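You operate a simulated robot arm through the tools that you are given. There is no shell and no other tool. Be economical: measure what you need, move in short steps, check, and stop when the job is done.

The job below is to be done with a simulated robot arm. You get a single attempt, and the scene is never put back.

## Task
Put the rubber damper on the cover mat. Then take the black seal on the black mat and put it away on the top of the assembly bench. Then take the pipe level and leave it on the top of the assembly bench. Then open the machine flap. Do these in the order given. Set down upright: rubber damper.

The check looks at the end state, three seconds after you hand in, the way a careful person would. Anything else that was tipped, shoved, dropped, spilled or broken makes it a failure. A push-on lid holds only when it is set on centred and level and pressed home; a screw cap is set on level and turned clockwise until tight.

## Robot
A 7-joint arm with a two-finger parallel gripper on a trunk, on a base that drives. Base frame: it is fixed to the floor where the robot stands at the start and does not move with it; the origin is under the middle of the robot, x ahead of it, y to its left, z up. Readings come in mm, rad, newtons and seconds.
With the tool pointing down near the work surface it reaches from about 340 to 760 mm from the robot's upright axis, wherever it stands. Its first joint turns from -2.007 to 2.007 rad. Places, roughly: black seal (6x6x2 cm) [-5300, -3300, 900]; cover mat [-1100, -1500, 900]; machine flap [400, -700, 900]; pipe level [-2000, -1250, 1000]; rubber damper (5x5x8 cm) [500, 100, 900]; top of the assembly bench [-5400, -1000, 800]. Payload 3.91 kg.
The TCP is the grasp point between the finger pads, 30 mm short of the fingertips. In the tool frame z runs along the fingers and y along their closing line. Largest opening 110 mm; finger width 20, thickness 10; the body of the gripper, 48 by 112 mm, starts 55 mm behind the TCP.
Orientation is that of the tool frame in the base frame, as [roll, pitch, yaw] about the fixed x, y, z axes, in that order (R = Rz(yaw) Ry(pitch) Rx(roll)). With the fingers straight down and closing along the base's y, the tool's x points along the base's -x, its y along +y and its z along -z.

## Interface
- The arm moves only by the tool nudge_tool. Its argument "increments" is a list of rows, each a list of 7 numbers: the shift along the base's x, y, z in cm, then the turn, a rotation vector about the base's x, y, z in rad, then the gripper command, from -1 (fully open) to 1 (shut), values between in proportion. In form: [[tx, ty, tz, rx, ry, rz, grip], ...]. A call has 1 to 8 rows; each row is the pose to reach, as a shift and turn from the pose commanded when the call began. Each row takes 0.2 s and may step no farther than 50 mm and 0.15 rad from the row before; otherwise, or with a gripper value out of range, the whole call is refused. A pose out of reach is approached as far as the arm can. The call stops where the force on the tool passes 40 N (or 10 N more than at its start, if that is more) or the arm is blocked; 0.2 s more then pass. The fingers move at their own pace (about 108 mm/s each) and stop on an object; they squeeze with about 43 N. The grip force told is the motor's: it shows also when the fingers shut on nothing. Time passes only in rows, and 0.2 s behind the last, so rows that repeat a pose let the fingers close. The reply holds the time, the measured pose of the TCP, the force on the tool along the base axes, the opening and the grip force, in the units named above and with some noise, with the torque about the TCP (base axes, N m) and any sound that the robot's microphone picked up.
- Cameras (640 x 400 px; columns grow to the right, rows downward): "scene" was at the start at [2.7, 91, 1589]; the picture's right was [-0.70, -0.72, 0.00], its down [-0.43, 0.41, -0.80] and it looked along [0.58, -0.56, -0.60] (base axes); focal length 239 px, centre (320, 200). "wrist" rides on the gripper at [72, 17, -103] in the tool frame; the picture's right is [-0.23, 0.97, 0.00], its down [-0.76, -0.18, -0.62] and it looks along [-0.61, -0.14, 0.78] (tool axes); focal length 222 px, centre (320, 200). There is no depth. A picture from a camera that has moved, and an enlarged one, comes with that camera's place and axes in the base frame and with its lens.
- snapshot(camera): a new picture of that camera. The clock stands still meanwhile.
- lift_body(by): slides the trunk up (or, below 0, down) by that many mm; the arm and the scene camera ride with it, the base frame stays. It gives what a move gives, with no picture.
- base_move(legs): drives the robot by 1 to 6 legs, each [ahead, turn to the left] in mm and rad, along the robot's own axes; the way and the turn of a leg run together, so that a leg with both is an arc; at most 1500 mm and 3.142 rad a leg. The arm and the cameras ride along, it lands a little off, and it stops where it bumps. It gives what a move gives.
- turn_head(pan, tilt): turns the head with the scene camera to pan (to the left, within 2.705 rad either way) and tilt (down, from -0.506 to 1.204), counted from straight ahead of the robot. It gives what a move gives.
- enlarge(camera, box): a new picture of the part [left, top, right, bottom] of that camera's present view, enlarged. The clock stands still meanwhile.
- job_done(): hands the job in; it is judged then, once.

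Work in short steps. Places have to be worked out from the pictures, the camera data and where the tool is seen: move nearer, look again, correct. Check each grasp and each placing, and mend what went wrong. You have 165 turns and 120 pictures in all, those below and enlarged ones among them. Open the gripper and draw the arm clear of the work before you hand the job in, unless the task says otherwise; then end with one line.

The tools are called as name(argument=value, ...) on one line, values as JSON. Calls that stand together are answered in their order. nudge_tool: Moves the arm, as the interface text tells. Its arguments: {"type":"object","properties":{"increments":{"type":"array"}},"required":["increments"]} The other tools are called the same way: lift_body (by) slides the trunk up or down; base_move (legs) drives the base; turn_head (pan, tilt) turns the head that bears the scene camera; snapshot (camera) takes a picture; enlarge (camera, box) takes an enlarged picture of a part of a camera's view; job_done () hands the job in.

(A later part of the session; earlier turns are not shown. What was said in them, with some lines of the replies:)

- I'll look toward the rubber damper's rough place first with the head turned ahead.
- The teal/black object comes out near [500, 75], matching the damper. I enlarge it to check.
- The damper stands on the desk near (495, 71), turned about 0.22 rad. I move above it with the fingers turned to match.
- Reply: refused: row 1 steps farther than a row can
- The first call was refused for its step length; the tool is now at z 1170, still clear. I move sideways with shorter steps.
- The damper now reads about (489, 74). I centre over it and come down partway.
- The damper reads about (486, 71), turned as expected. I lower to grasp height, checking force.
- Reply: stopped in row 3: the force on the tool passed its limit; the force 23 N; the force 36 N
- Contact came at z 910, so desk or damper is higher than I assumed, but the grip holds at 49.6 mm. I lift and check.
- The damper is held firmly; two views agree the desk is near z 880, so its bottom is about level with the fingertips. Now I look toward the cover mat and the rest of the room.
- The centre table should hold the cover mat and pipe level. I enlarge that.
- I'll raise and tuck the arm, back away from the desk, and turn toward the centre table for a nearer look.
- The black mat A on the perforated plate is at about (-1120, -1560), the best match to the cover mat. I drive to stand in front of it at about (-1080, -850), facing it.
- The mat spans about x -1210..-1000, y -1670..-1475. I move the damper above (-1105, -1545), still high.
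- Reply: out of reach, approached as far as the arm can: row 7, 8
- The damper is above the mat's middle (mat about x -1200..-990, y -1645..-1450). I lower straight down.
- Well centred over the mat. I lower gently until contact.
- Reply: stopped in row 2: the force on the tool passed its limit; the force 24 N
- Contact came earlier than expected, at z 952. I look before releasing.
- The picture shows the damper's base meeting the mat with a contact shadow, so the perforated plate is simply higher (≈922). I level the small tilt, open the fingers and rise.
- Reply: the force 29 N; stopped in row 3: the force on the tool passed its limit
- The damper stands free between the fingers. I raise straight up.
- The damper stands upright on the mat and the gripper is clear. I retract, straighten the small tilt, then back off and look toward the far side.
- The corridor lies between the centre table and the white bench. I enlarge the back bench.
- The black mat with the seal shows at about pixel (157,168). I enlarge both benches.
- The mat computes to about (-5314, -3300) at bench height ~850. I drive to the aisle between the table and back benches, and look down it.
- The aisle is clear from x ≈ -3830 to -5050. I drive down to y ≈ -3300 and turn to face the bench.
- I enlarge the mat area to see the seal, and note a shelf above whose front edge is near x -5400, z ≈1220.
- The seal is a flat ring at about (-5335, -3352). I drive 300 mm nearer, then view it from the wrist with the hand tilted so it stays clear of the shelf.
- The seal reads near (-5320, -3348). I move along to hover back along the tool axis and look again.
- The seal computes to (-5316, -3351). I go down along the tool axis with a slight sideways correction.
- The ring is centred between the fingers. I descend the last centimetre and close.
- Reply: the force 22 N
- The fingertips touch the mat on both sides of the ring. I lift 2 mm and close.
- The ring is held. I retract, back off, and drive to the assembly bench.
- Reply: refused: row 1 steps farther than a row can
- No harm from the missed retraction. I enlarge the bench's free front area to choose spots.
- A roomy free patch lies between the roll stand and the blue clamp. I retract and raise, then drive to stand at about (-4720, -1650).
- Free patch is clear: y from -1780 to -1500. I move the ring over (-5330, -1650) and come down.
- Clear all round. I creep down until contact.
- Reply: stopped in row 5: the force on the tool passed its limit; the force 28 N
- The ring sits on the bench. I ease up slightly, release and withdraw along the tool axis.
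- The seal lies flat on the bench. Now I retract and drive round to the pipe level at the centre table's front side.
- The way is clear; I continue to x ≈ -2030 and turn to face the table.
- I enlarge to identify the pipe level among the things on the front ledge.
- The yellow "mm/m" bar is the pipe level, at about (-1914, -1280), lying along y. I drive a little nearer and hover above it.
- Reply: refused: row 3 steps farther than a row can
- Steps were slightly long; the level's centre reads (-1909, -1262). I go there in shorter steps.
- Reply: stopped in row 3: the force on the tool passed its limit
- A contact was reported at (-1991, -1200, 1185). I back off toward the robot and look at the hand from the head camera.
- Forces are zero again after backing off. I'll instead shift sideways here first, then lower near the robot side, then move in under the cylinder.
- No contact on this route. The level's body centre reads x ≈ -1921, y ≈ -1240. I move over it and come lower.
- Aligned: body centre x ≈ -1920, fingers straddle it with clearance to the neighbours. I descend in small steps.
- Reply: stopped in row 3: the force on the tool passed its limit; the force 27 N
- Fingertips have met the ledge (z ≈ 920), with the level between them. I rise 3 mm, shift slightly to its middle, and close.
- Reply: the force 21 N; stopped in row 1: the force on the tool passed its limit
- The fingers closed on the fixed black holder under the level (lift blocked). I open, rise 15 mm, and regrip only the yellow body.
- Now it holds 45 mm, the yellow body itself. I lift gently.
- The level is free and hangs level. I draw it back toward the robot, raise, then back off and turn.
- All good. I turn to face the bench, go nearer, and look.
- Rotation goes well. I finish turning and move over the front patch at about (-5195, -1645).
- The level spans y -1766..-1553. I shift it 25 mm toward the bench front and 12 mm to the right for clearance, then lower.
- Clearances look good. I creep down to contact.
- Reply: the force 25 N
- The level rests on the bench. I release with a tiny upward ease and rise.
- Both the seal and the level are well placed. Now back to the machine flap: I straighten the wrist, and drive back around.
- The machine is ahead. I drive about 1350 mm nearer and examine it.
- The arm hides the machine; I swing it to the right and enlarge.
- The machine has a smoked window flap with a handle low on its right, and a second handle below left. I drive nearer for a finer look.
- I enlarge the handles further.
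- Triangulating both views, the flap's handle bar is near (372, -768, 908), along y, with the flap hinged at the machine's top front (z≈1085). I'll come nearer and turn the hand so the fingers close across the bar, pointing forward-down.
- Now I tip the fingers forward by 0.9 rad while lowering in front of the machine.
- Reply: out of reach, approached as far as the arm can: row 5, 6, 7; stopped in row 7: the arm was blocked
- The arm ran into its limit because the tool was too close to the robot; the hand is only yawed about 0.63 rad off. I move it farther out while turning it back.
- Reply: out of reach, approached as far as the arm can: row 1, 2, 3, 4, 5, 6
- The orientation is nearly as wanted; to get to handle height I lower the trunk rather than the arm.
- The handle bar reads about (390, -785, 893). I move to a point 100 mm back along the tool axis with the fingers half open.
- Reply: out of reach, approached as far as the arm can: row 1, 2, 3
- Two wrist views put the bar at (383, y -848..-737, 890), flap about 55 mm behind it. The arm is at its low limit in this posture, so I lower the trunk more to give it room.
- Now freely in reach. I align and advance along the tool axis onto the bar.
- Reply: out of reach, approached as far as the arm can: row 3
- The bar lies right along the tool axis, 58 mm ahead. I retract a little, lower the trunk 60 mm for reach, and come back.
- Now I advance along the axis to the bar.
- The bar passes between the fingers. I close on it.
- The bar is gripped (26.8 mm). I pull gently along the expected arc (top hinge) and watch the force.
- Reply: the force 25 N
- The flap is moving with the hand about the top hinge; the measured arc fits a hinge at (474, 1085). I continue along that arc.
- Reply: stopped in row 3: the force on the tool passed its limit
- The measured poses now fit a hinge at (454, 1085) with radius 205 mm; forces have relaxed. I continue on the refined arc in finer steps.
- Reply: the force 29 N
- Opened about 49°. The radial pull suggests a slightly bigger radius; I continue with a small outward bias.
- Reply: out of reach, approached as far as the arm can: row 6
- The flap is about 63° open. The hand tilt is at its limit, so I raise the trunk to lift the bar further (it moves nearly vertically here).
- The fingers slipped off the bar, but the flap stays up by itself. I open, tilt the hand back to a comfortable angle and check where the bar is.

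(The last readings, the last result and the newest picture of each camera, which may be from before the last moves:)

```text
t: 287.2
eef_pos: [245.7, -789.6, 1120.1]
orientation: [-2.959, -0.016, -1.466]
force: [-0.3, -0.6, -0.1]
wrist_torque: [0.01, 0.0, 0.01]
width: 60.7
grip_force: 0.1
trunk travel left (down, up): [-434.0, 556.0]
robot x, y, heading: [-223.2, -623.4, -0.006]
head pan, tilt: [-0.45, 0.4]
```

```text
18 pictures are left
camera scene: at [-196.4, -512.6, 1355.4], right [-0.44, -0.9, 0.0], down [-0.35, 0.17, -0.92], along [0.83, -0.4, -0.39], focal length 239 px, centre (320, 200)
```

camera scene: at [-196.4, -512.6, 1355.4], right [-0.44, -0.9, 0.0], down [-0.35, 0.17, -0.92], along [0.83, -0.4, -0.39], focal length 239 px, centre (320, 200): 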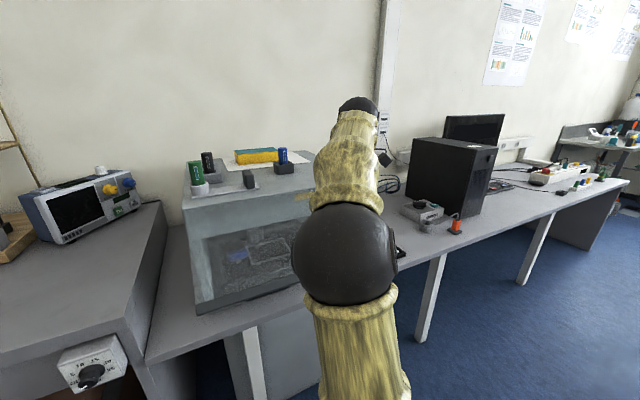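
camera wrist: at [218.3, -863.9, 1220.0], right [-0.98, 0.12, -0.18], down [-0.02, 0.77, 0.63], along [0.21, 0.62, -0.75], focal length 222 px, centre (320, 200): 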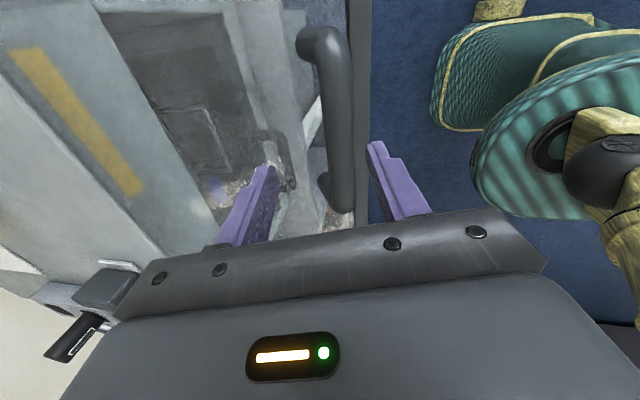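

The bar is at about (243, 1063), so the flap holds at ~63°. I regrasp it from above to open it further.

nudge_tool(increments=[[-0.8, 0, 0, 0, -0.08, 0, -0.1], [-0.9, 0, 0, 0, -0.15, 0, -0.1], [-0.9, 0, -2, 0, -0.15, 0, -0.1], [-0.9, 0, -4, 0, -0.15, 0, -0.1]])

snapshot(camera="wrist")

```text
t: 288.2
eef_pos: [235.9, -789.5, 1080.5]
orientation: [-2.812, -0.033, -1.466]
force: [-0.3, -0.2, -0.4]
wrist_torque: [0.0, 0.03, -0.03]
width: 60.5
grip_force: 0.0
trunk travel left (down, up): [-434.0, 556.0]
robot x, y, heading: [-219.7, -622.5, -0.006]
head pan, tilt: [-0.45, 0.4]
```

```text
17 pictures are left
camera wrist: at [194.4, -863.8, 1174.8], right [-0.94, 0.12, -0.32], down [-0.12, 0.77, 0.62], along [0.32, 0.62, -0.71], focal length 222 px, centre (320, 200)
```

wrist: 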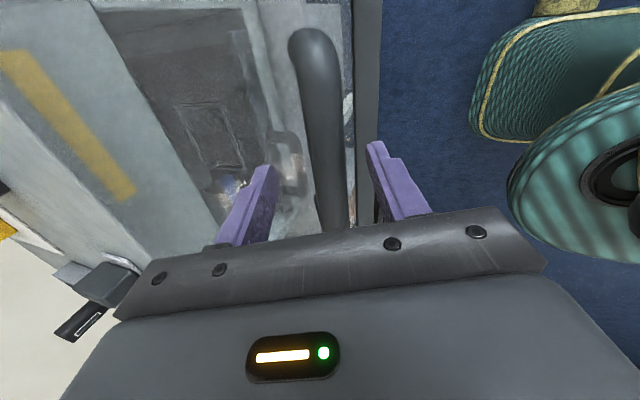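

The bar is between the fingers again. I go 6 mm deeper and close.

nudge_tool(increments=[[0.2, 0, -0.6, 0, 0, 0, -0.1], [0.2, 0, -0.6, 0, 0, 0, 0.4], [0.2, 0, -0.6, 0, 0, 0, 1], [0.2, 0, -0.6, 0, 0, 0, 1], [0.2, 0, -0.6, 0, 0, 0, 1]])

```text
t: 289.4
eef_pos: [233.9, -790.5, 1075.7]
orientation: [-2.818, -0.028, -1.467]
force: [-34.9, -0.3, -15.0]
wrist_torque: [0.14, 1.22, -1.19]
width: 26.5
grip_force: 45.1
trunk travel left (down, up): [-434.0, 556.0]
robot x, y, heading: [-221.9, -622.5, -0.003]
head pan, tilt: [-0.45, 0.4]
```

Gripped again. I ease the sideways strain and continue lifting along the arc.

nudge_tool(increments=[[-0.5, 0, 0, 0, 0, 0, 1], [-0.5, 0, 1, 0, 0.05, 0, 1], [-0.44, 0, 2.1, 0, 0.1, 0, 1], [-0.3, 0, 3.1, 0, 0.15, 0, 1], [-0.14, 0, 4.2, 0, 0.2, 0, 1]])

```text
t: 290.6
eef_pos: [233.0, -789.8, 1117.3]
orientation: [-3.012, -0.012, -1.462]
force: [-21.9, -4.9, -7.3]
wrist_torque: [0.24, 0.76, -1.05]
width: 26.0
grip_force: 45.1
trunk travel left (down, up): [-434.0, 556.0]
robot x, y, heading: [-218.5, -625.1, -0.007]
head pan, tilt: [-0.45, 0.4]
```

It follows, now about 75° open, with no stop felt. I continue.

nudge_tool(increments=[[-0.3, 0, 0.9, 0, 0.05, 0, 1], [-0.1, 0, 2, 0, 0.1, 0, 1], [0.2, 0, 3, 0, 0.13, 0, 1], [0.5, 0, 4, 0, 0.15, 0, 1]])

snapshot(camera="wrist")

```text
t: 291.6
eef_pos: [238.5, -789.1, 1145.7]
orientation: [-3.139, 0.003, -1.459]
force: [-3.7, -10.0, -4.8]
wrist_torque: [-0.74, 0.2, -0.89]
width: 26.2
grip_force: 45.2
out of reach, approached as far as the arm can: row 4
trunk travel left (down, up): [-434.0, 556.0]
robot x, y, heading: [-221.9, -625.8, -0.005]
head pan, tilt: [-0.45, 0.4]
```

```text
16 pictures are left
camera wrist: at [230.1, -864.5, 1249.2], right [-0.99, 0.12, 0.0], down [0.09, 0.77, 0.63], along [0.07, 0.62, -0.78], focal length 222 px, centre (320, 200)
```

wrist: 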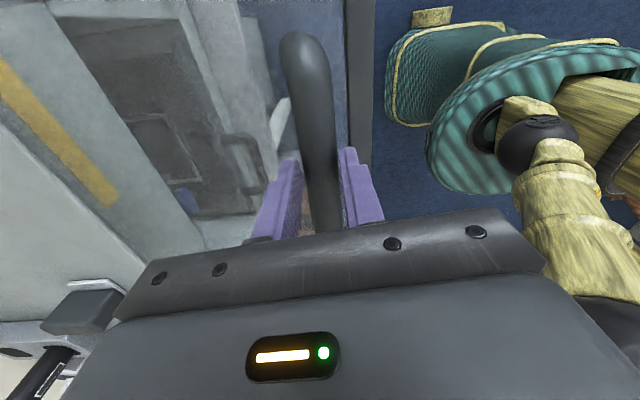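

About 81° open. I release, back off upward and view the flap.

nudge_tool(increments=[[0, 0, 0, 0, 0, 0, 0.5], [0, 0, 0, 0, 0, 0, 0], [0, 0, 0.2, 0, 0, 0, -0.1], [-0.3, 0, 3, 0, -0.05, 0, -0.1], [-0.6, 0, 6, 0, -0.1, 0, -0.1]])

lift_body(by=150)

snapshot(camera="wrist")

snapshot(camera="scene")

```text
t: 292.8
eef_pos: [224.3, -782.0, 1178.8]
orientation: [-3.093, -0.004, -1.46]
force: [0.7, 0.1, 0.6]
wrist_torque: [-0.01, 0.01, 0.0]
width: 60.4
grip_force: 0.2
out of reach, approached as far as the arm can: row 4, 5
trunk travel left (down, up): [-434.0, 556.0]
robot x, y, heading: [-218.3, -624.1, 0.0]
head pan, tilt: [-0.45, 0.4]
```

```text
t: 294.5
eef_pos: [224.5, -782.2, 1328.3]
orientation: [-3.093, -0.004, -1.462]
force: [0.0, -0.5, -0.4]
wrist_torque: [-0.02, -0.02, -0.01]
width: 60.5
grip_force: 0.1
trunk travel left (down, up): [-584.0, 406.0]
robot x, y, heading: [-221.4, -622.5, 0.002]
head pan, tilt: [-0.45, 0.4]
```

```text
15 pictures are left
camera wrist: at [210.5, -856.3, 1430.9], right [-0.99, 0.12, -0.05], down [0.06, 0.78, 0.63], along [0.11, 0.62, -0.78], focal length 222 px, centre (320, 200)
```

wrist: 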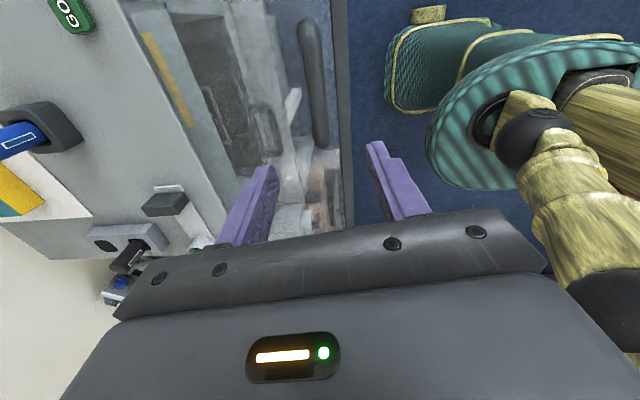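

```text
14 pictures are left
camera scene: at [-196.2, -512.7, 1505.4], right [-0.44, -0.9, 0.0], down [-0.35, 0.17, -0.92], along [0.83, -0.4, -0.39], focal length 239 px, centre (320, 200)
```

scene: 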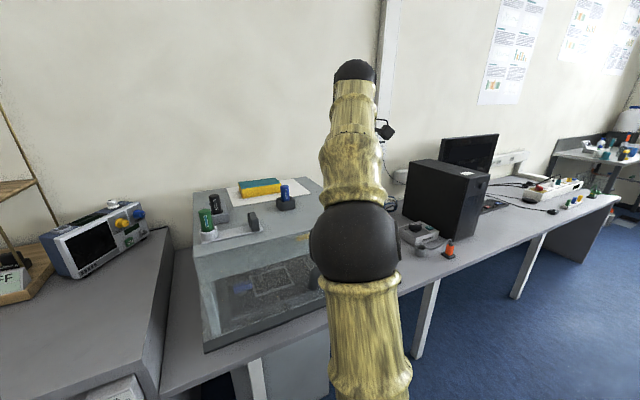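

The flap stays up on its own at ~80°. With the trunk now higher, I regrasp the bar (≈242, 1124) once more to bring it fully up.

nudge_tool(increments=[[0, 0, -3, 0, -0.1, 0, -0.1], [0.4, 0, -7, 0, -0.2, 0, -0.1], [0.8, 0, -11, 0, -0.3, 0, -0.1], [1, 0, -14, 0, -0.3, 0, -0.1]])

snapshot(camera="wrist")

```text
t: 295.5
eef_pos: [235.7, -783.0, 1189.0]
orientation: [-2.794, -0.037, -1.468]
force: [-0.5, -0.1, 0.3]
wrist_torque: [0.0, 0.01, -0.01]
width: 60.7
grip_force: 0.1
trunk travel left (down, up): [-584.0, 406.0]
robot x, y, heading: [-219.0, -621.9, -0.006]
head pan, tilt: [-0.45, 0.4]
```

```text
13 pictures are left
camera wrist: at [190.1, -856.8, 1282.1], right [-0.93, 0.12, -0.34], down [-0.13, 0.78, 0.62], along [0.34, 0.62, -0.71], focal length 222 px, centre (320, 200)
```

wrist: 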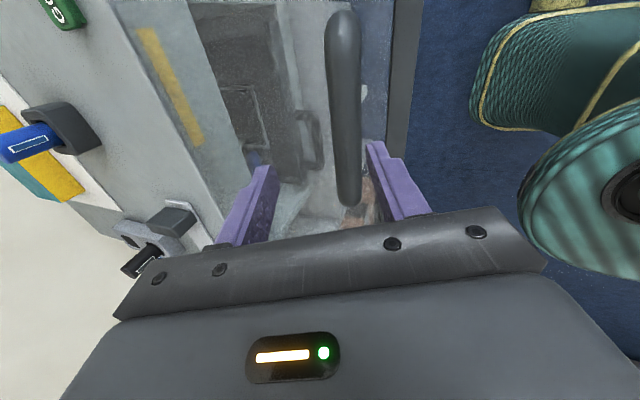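

nudge_tool(increments=[[-0.7, 0, 0, 0, 0, 0, -0.1], [-0.7, 0, -2.3, 0, 0, 0, -0.1], [-0.6, 0, -4.6, 0, 0, 0, -0.1], [-0.6, 0, -4.6, 0, 0, 0, 0.4], [-0.6, 0, -4.6, 0, 0, 0, 1], [-0.6, 0, -4.6, 0, 0, 0, 1], [-0.6, 0, -4.6, 0, 0, 0, 1]])

```text
t: 297.1
eef_pos: [229.2, -781.9, 1142.4]
orientation: [-2.794, -0.034, -1.466]
force: [0.3, 0.4, 0.2]
wrist_torque: [-0.04, 0.02, -0.03]
width: 0.1
grip_force: 37.0
trunk travel left (down, up): [-584.0, 406.0]
robot x, y, heading: [-219.3, -627.3, -0.003]
head pan, tilt: [-0.45, 0.4]
```

The fingers closed on nothing; the bar must be lower than thought. I look.

snapshot(camera="wrist")

```text
12 pictures are left
camera wrist: at [185.0, -856.3, 1235.8], right [-0.93, 0.12, -0.34], down [-0.13, 0.78, 0.62], along [0.34, 0.62, -0.71], focal length 222 px, centre (320, 200)
```

wrist: 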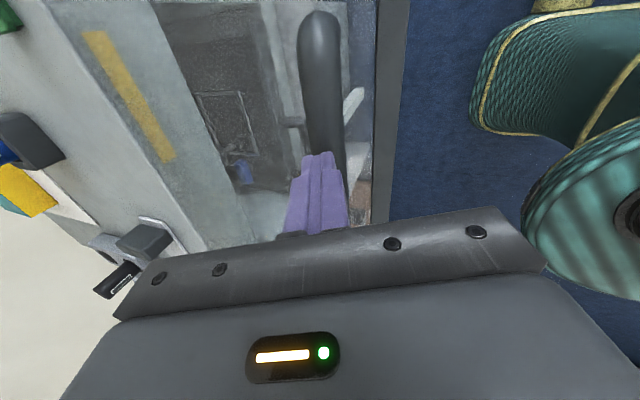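

By apparent width the bar is at z ≈ 1102 (about 75°). I rise, open, and regrasp 20 mm lower.

nudge_tool(increments=[[0, 0, 3, 0, 0, 0, 0.8], [0, 0, 4, 0, 0, 0, 0.2], [0, 0, 4, 0, 0, 0, -0.1], [0, 0, 2, 0, 0, 0, -0.1], [0, 0, 0, 0, 0, 0, -0.1], [0.2, 0, -2.2, 0, 0, 0, -0.1]])

nudge_tool(increments=[[0, 0, 0, 0, 0, 0, 0.4], [0, 0, 0, 0, 0, 0, 1], [0, 0, 0, 0, 0, 0, 1], [0, 0, 0, 0, 0, 0, 1]])

```text
t: 298.5
eef_pos: [229.5, -782.0, 1119.8]
orientation: [-2.795, -0.036, -1.468]
force: [0.0, 0.4, 0.0]
wrist_torque: [0.0, 0.01, 0.0]
width: 60.6
grip_force: 0.1
trunk travel left (down, up): [-584.0, 406.0]
robot x, y, heading: [-220.9, -620.3, -0.005]
head pan, tilt: [-0.45, 0.4]
```

```text
t: 299.5
eef_pos: [230.3, -781.7, 1120.1]
orientation: [-2.796, -0.035, -1.468]
force: [-7.9, 0.0, -7.1]
wrist_torque: [0.11, 0.52, -1.18]
width: 26.3
grip_force: 44.9
trunk travel left (down, up): [-584.0, 406.0]
robot x, y, heading: [-218.4, -626.7, -0.002]
head pan, tilt: [-0.45, 0.4]
```

Gripped. I continue along the arc.

nudge_tool(increments=[[0, 0, 1.05, 0, 0.05, 0, 1], [0.2, 0, 2.1, 0, 0.1, 0, 1], [0.5, 0, 3.15, 0, 0.15, 0, 1], [0.9, 0, 4.2, 0, 0.2, 0, 1], [1.3, 0, 5.2, 0, 0.25, 0, 1], [1.8, 0, 6.2, 0, 0.3, 0, 1]])

snapshot(camera="wrist")

```text
t: 300.9
eef_pos: [246.7, -781.4, 1182.6]
orientation: [-3.095, -0.003, -1.463]
force: [-7.5, 1.3, -3.4]
wrist_torque: [0.39, 0.3, -0.92]
width: 26.7
grip_force: 44.9
trunk travel left (down, up): [-584.0, 406.0]
robot x, y, heading: [-221.0, -625.0, -0.002]
head pan, tilt: [-0.45, 0.4]
```

```text
11 pictures are left
camera wrist: at [233.2, -856.3, 1285.5], right [-0.99, 0.12, -0.05], down [0.06, 0.77, 0.63], along [0.11, 0.62, -0.78], focal length 222 px, centre (320, 200)
```

wrist: 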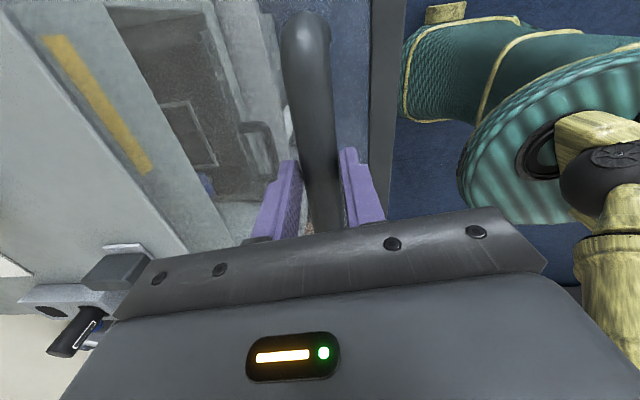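

About 90° now, still moving freely. I go a little further then release and rise.

nudge_tool(increments=[[0.6, 0, 1, 0, 0.03, 0, 1], [1.2, 0, 1.9, 0, 0.06, 0, 1], [1.2, 0, 1.9, 0, 0.06, 0, 0.5], [1.2, 0, 1.9, 0, 0.06, 0, 0], [1.2, 0, 1.9, 0, 0.06, 0, -0.3], [1.0, 0, 4.5, 0, 0, 0, -0.3], [0.8, 0, 8.5, 0, 0, 0, -0.3], [0, 0, 12.5, 0, 0, 0, -0.3]])

nudge_tool(increments=[[-3, -2, 2, 0, 0, 0, -1], [-6, -4, 4, 0, 0, 0, -1], [-8, -8, 5, 0, 0, 0, -1], [-9, -12, 6, 0, 0, 0, -1], [-9, -16, 6, 0, 0, 0, -1]])

turn_head(pan=-0.15, tilt=0.55)

snapshot(camera="scene")

```text
t: 302.7
eef_pos: [245.0, -783.5, 1308.7]
orientation: [-3.089, -0.002, -1.463]
force: [-0.2, 0.1, 0.2]
wrist_torque: [0.0, -0.03, 0.0]
width: 71.7
grip_force: 0.0
trunk travel left (down, up): [-584.0, 406.0]
robot x, y, heading: [-221.4, -618.8, -0.006]
head pan, tilt: [-0.45, 0.4]
```

```text
t: 303.9
eef_pos: [156.8, -819.4, 1340.4]
orientation: [-3.083, 0.021, -1.464]
force: [-0.6, -0.2, -0.1]
wrist_torque: [0.0, -0.03, -0.01]
width: 110.1
grip_force: 0.1
out of reach, approached as far as the arm can: row 2, 3, 4, 5
trunk travel left (down, up): [-584.0, 406.0]
robot x, y, heading: [-222.3, -624.5, -0.008]
head pan, tilt: [-0.45, 0.4]
```

```text
t: 304.7
eef_pos: [156.2, -820.3, 1337.7]
orientation: [-3.081, 0.021, -1.467]
force: [-0.3, 0.7, 0.0]
wrist_torque: [-0.02, 0.01, -0.06]
width: 110.0
grip_force: 0.1
trunk travel left (down, up): [-584.0, 406.0]
robot x, y, heading: [-223.9, -624.0, -0.006]
head pan, tilt: [-0.15, 0.55]
```

```text
10 pictures are left
camera scene: at [-191.4, -486.1, 1491.8], right [-0.15, -0.99, 0.0], down [-0.52, 0.08, -0.85], along [0.84, -0.13, -0.52], focal length 239 px, centre (320, 200)
```

scene: 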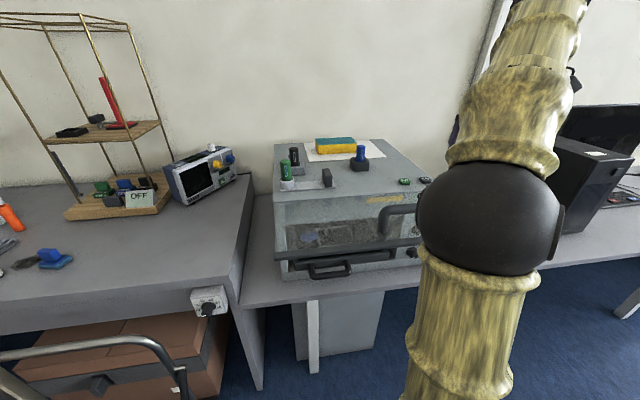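

The flap stands out and up on its own. I back the robot away and verify.

base_move(legs=[[-400, 0]])

turn_head(pan=-0.05, tilt=0.5)

enlarge(camera="scene", box=[240, 110, 480, 270])

```text
t: 307.2
eef_pos: [-244.0, -818.2, 1338.2]
orientation: [-3.082, 0.021, -1.466]
force: [-0.8, -1.1, -0.1]
wrist_torque: [0.0, -0.02, 0.0]
width: 109.7
grip_force: 0.1
trunk travel left (down, up): [-584.0, 406.0]
robot x, y, heading: [-618.0, -623.6, -0.002]
head pan, tilt: [-0.15, 0.55]
```

```text
t: 307.9
eef_pos: [-241.8, -819.3, 1338.1]
orientation: [-3.082, 0.02, -1.468]
force: [-0.2, 0.4, 0.1]
wrist_torque: [-0.04, 0.06, -0.02]
width: 109.7
grip_force: 0.0
trunk travel left (down, up): [-584.0, 406.0]
robot x, y, heading: [-618.7, -622.6, -0.002]
head pan, tilt: [-0.051, 0.499]
```

```text
2.50 times, centred on (360, 190) of scene
camera zoom: at [-587.9, -475.5, 1496.3], right [-0.05, -1.0, 0.0], down [-0.48, 0.03, -0.88], along [0.88, -0.05, -0.48], focal length 598 px, centre (220, 225)
```

zoom: 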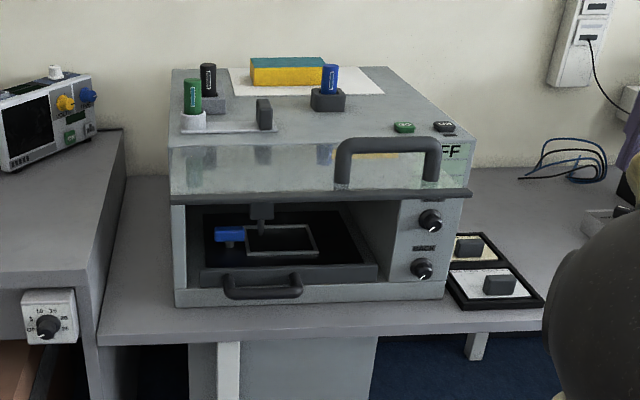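

The flap is open and holds. A last check of the damper on its mat.

turn_head(pan=-2.0, tilt=0.5)

enlarge(camera="scene", box=[220, 110, 440, 260])

```text
t: 309.8
eef_pos: [-242.8, -818.1, 1340.2]
orientation: [-3.083, 0.021, -1.466]
force: [-0.3, 0.6, -0.4]
wrist_torque: [-0.03, -0.01, -0.01]
width: 109.9
grip_force: 0.1
trunk travel left (down, up): [-584.0, 406.0]
robot x, y, heading: [-618.9, -623.4, -0.003]
head pan, tilt: [-2.0, 0.499]
```

```text
2.67 times, centred on (330, 185) of scene
camera zoom: at [-716.8, -553.2, 1496.4], right [-0.91, 0.42, 0.0], down [0.2, 0.43, -0.88], along [-0.37, -0.8, -0.48], focal length 638 px, centre (293, 240)
```

zoom: 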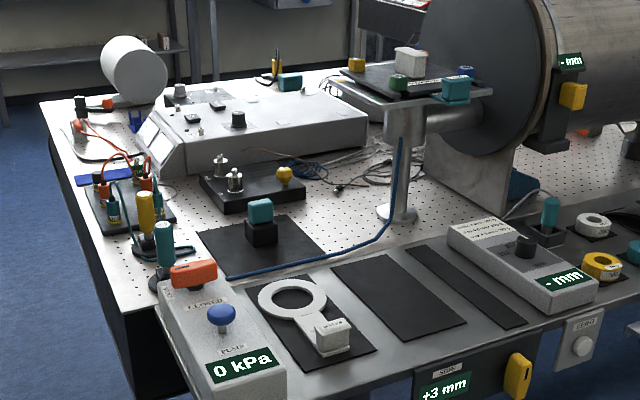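

The damper stands upright on its mat, the gripper is open and the arm is clear, so I hand the job in.

job_done()

```text
The job is handed in.
```

All four steps are done in order: the damper is upright on the mat I took for the cover mat (no mat is labelled), the seal and pipe level are on the assembly bench top, and the machine flap is open and holding.
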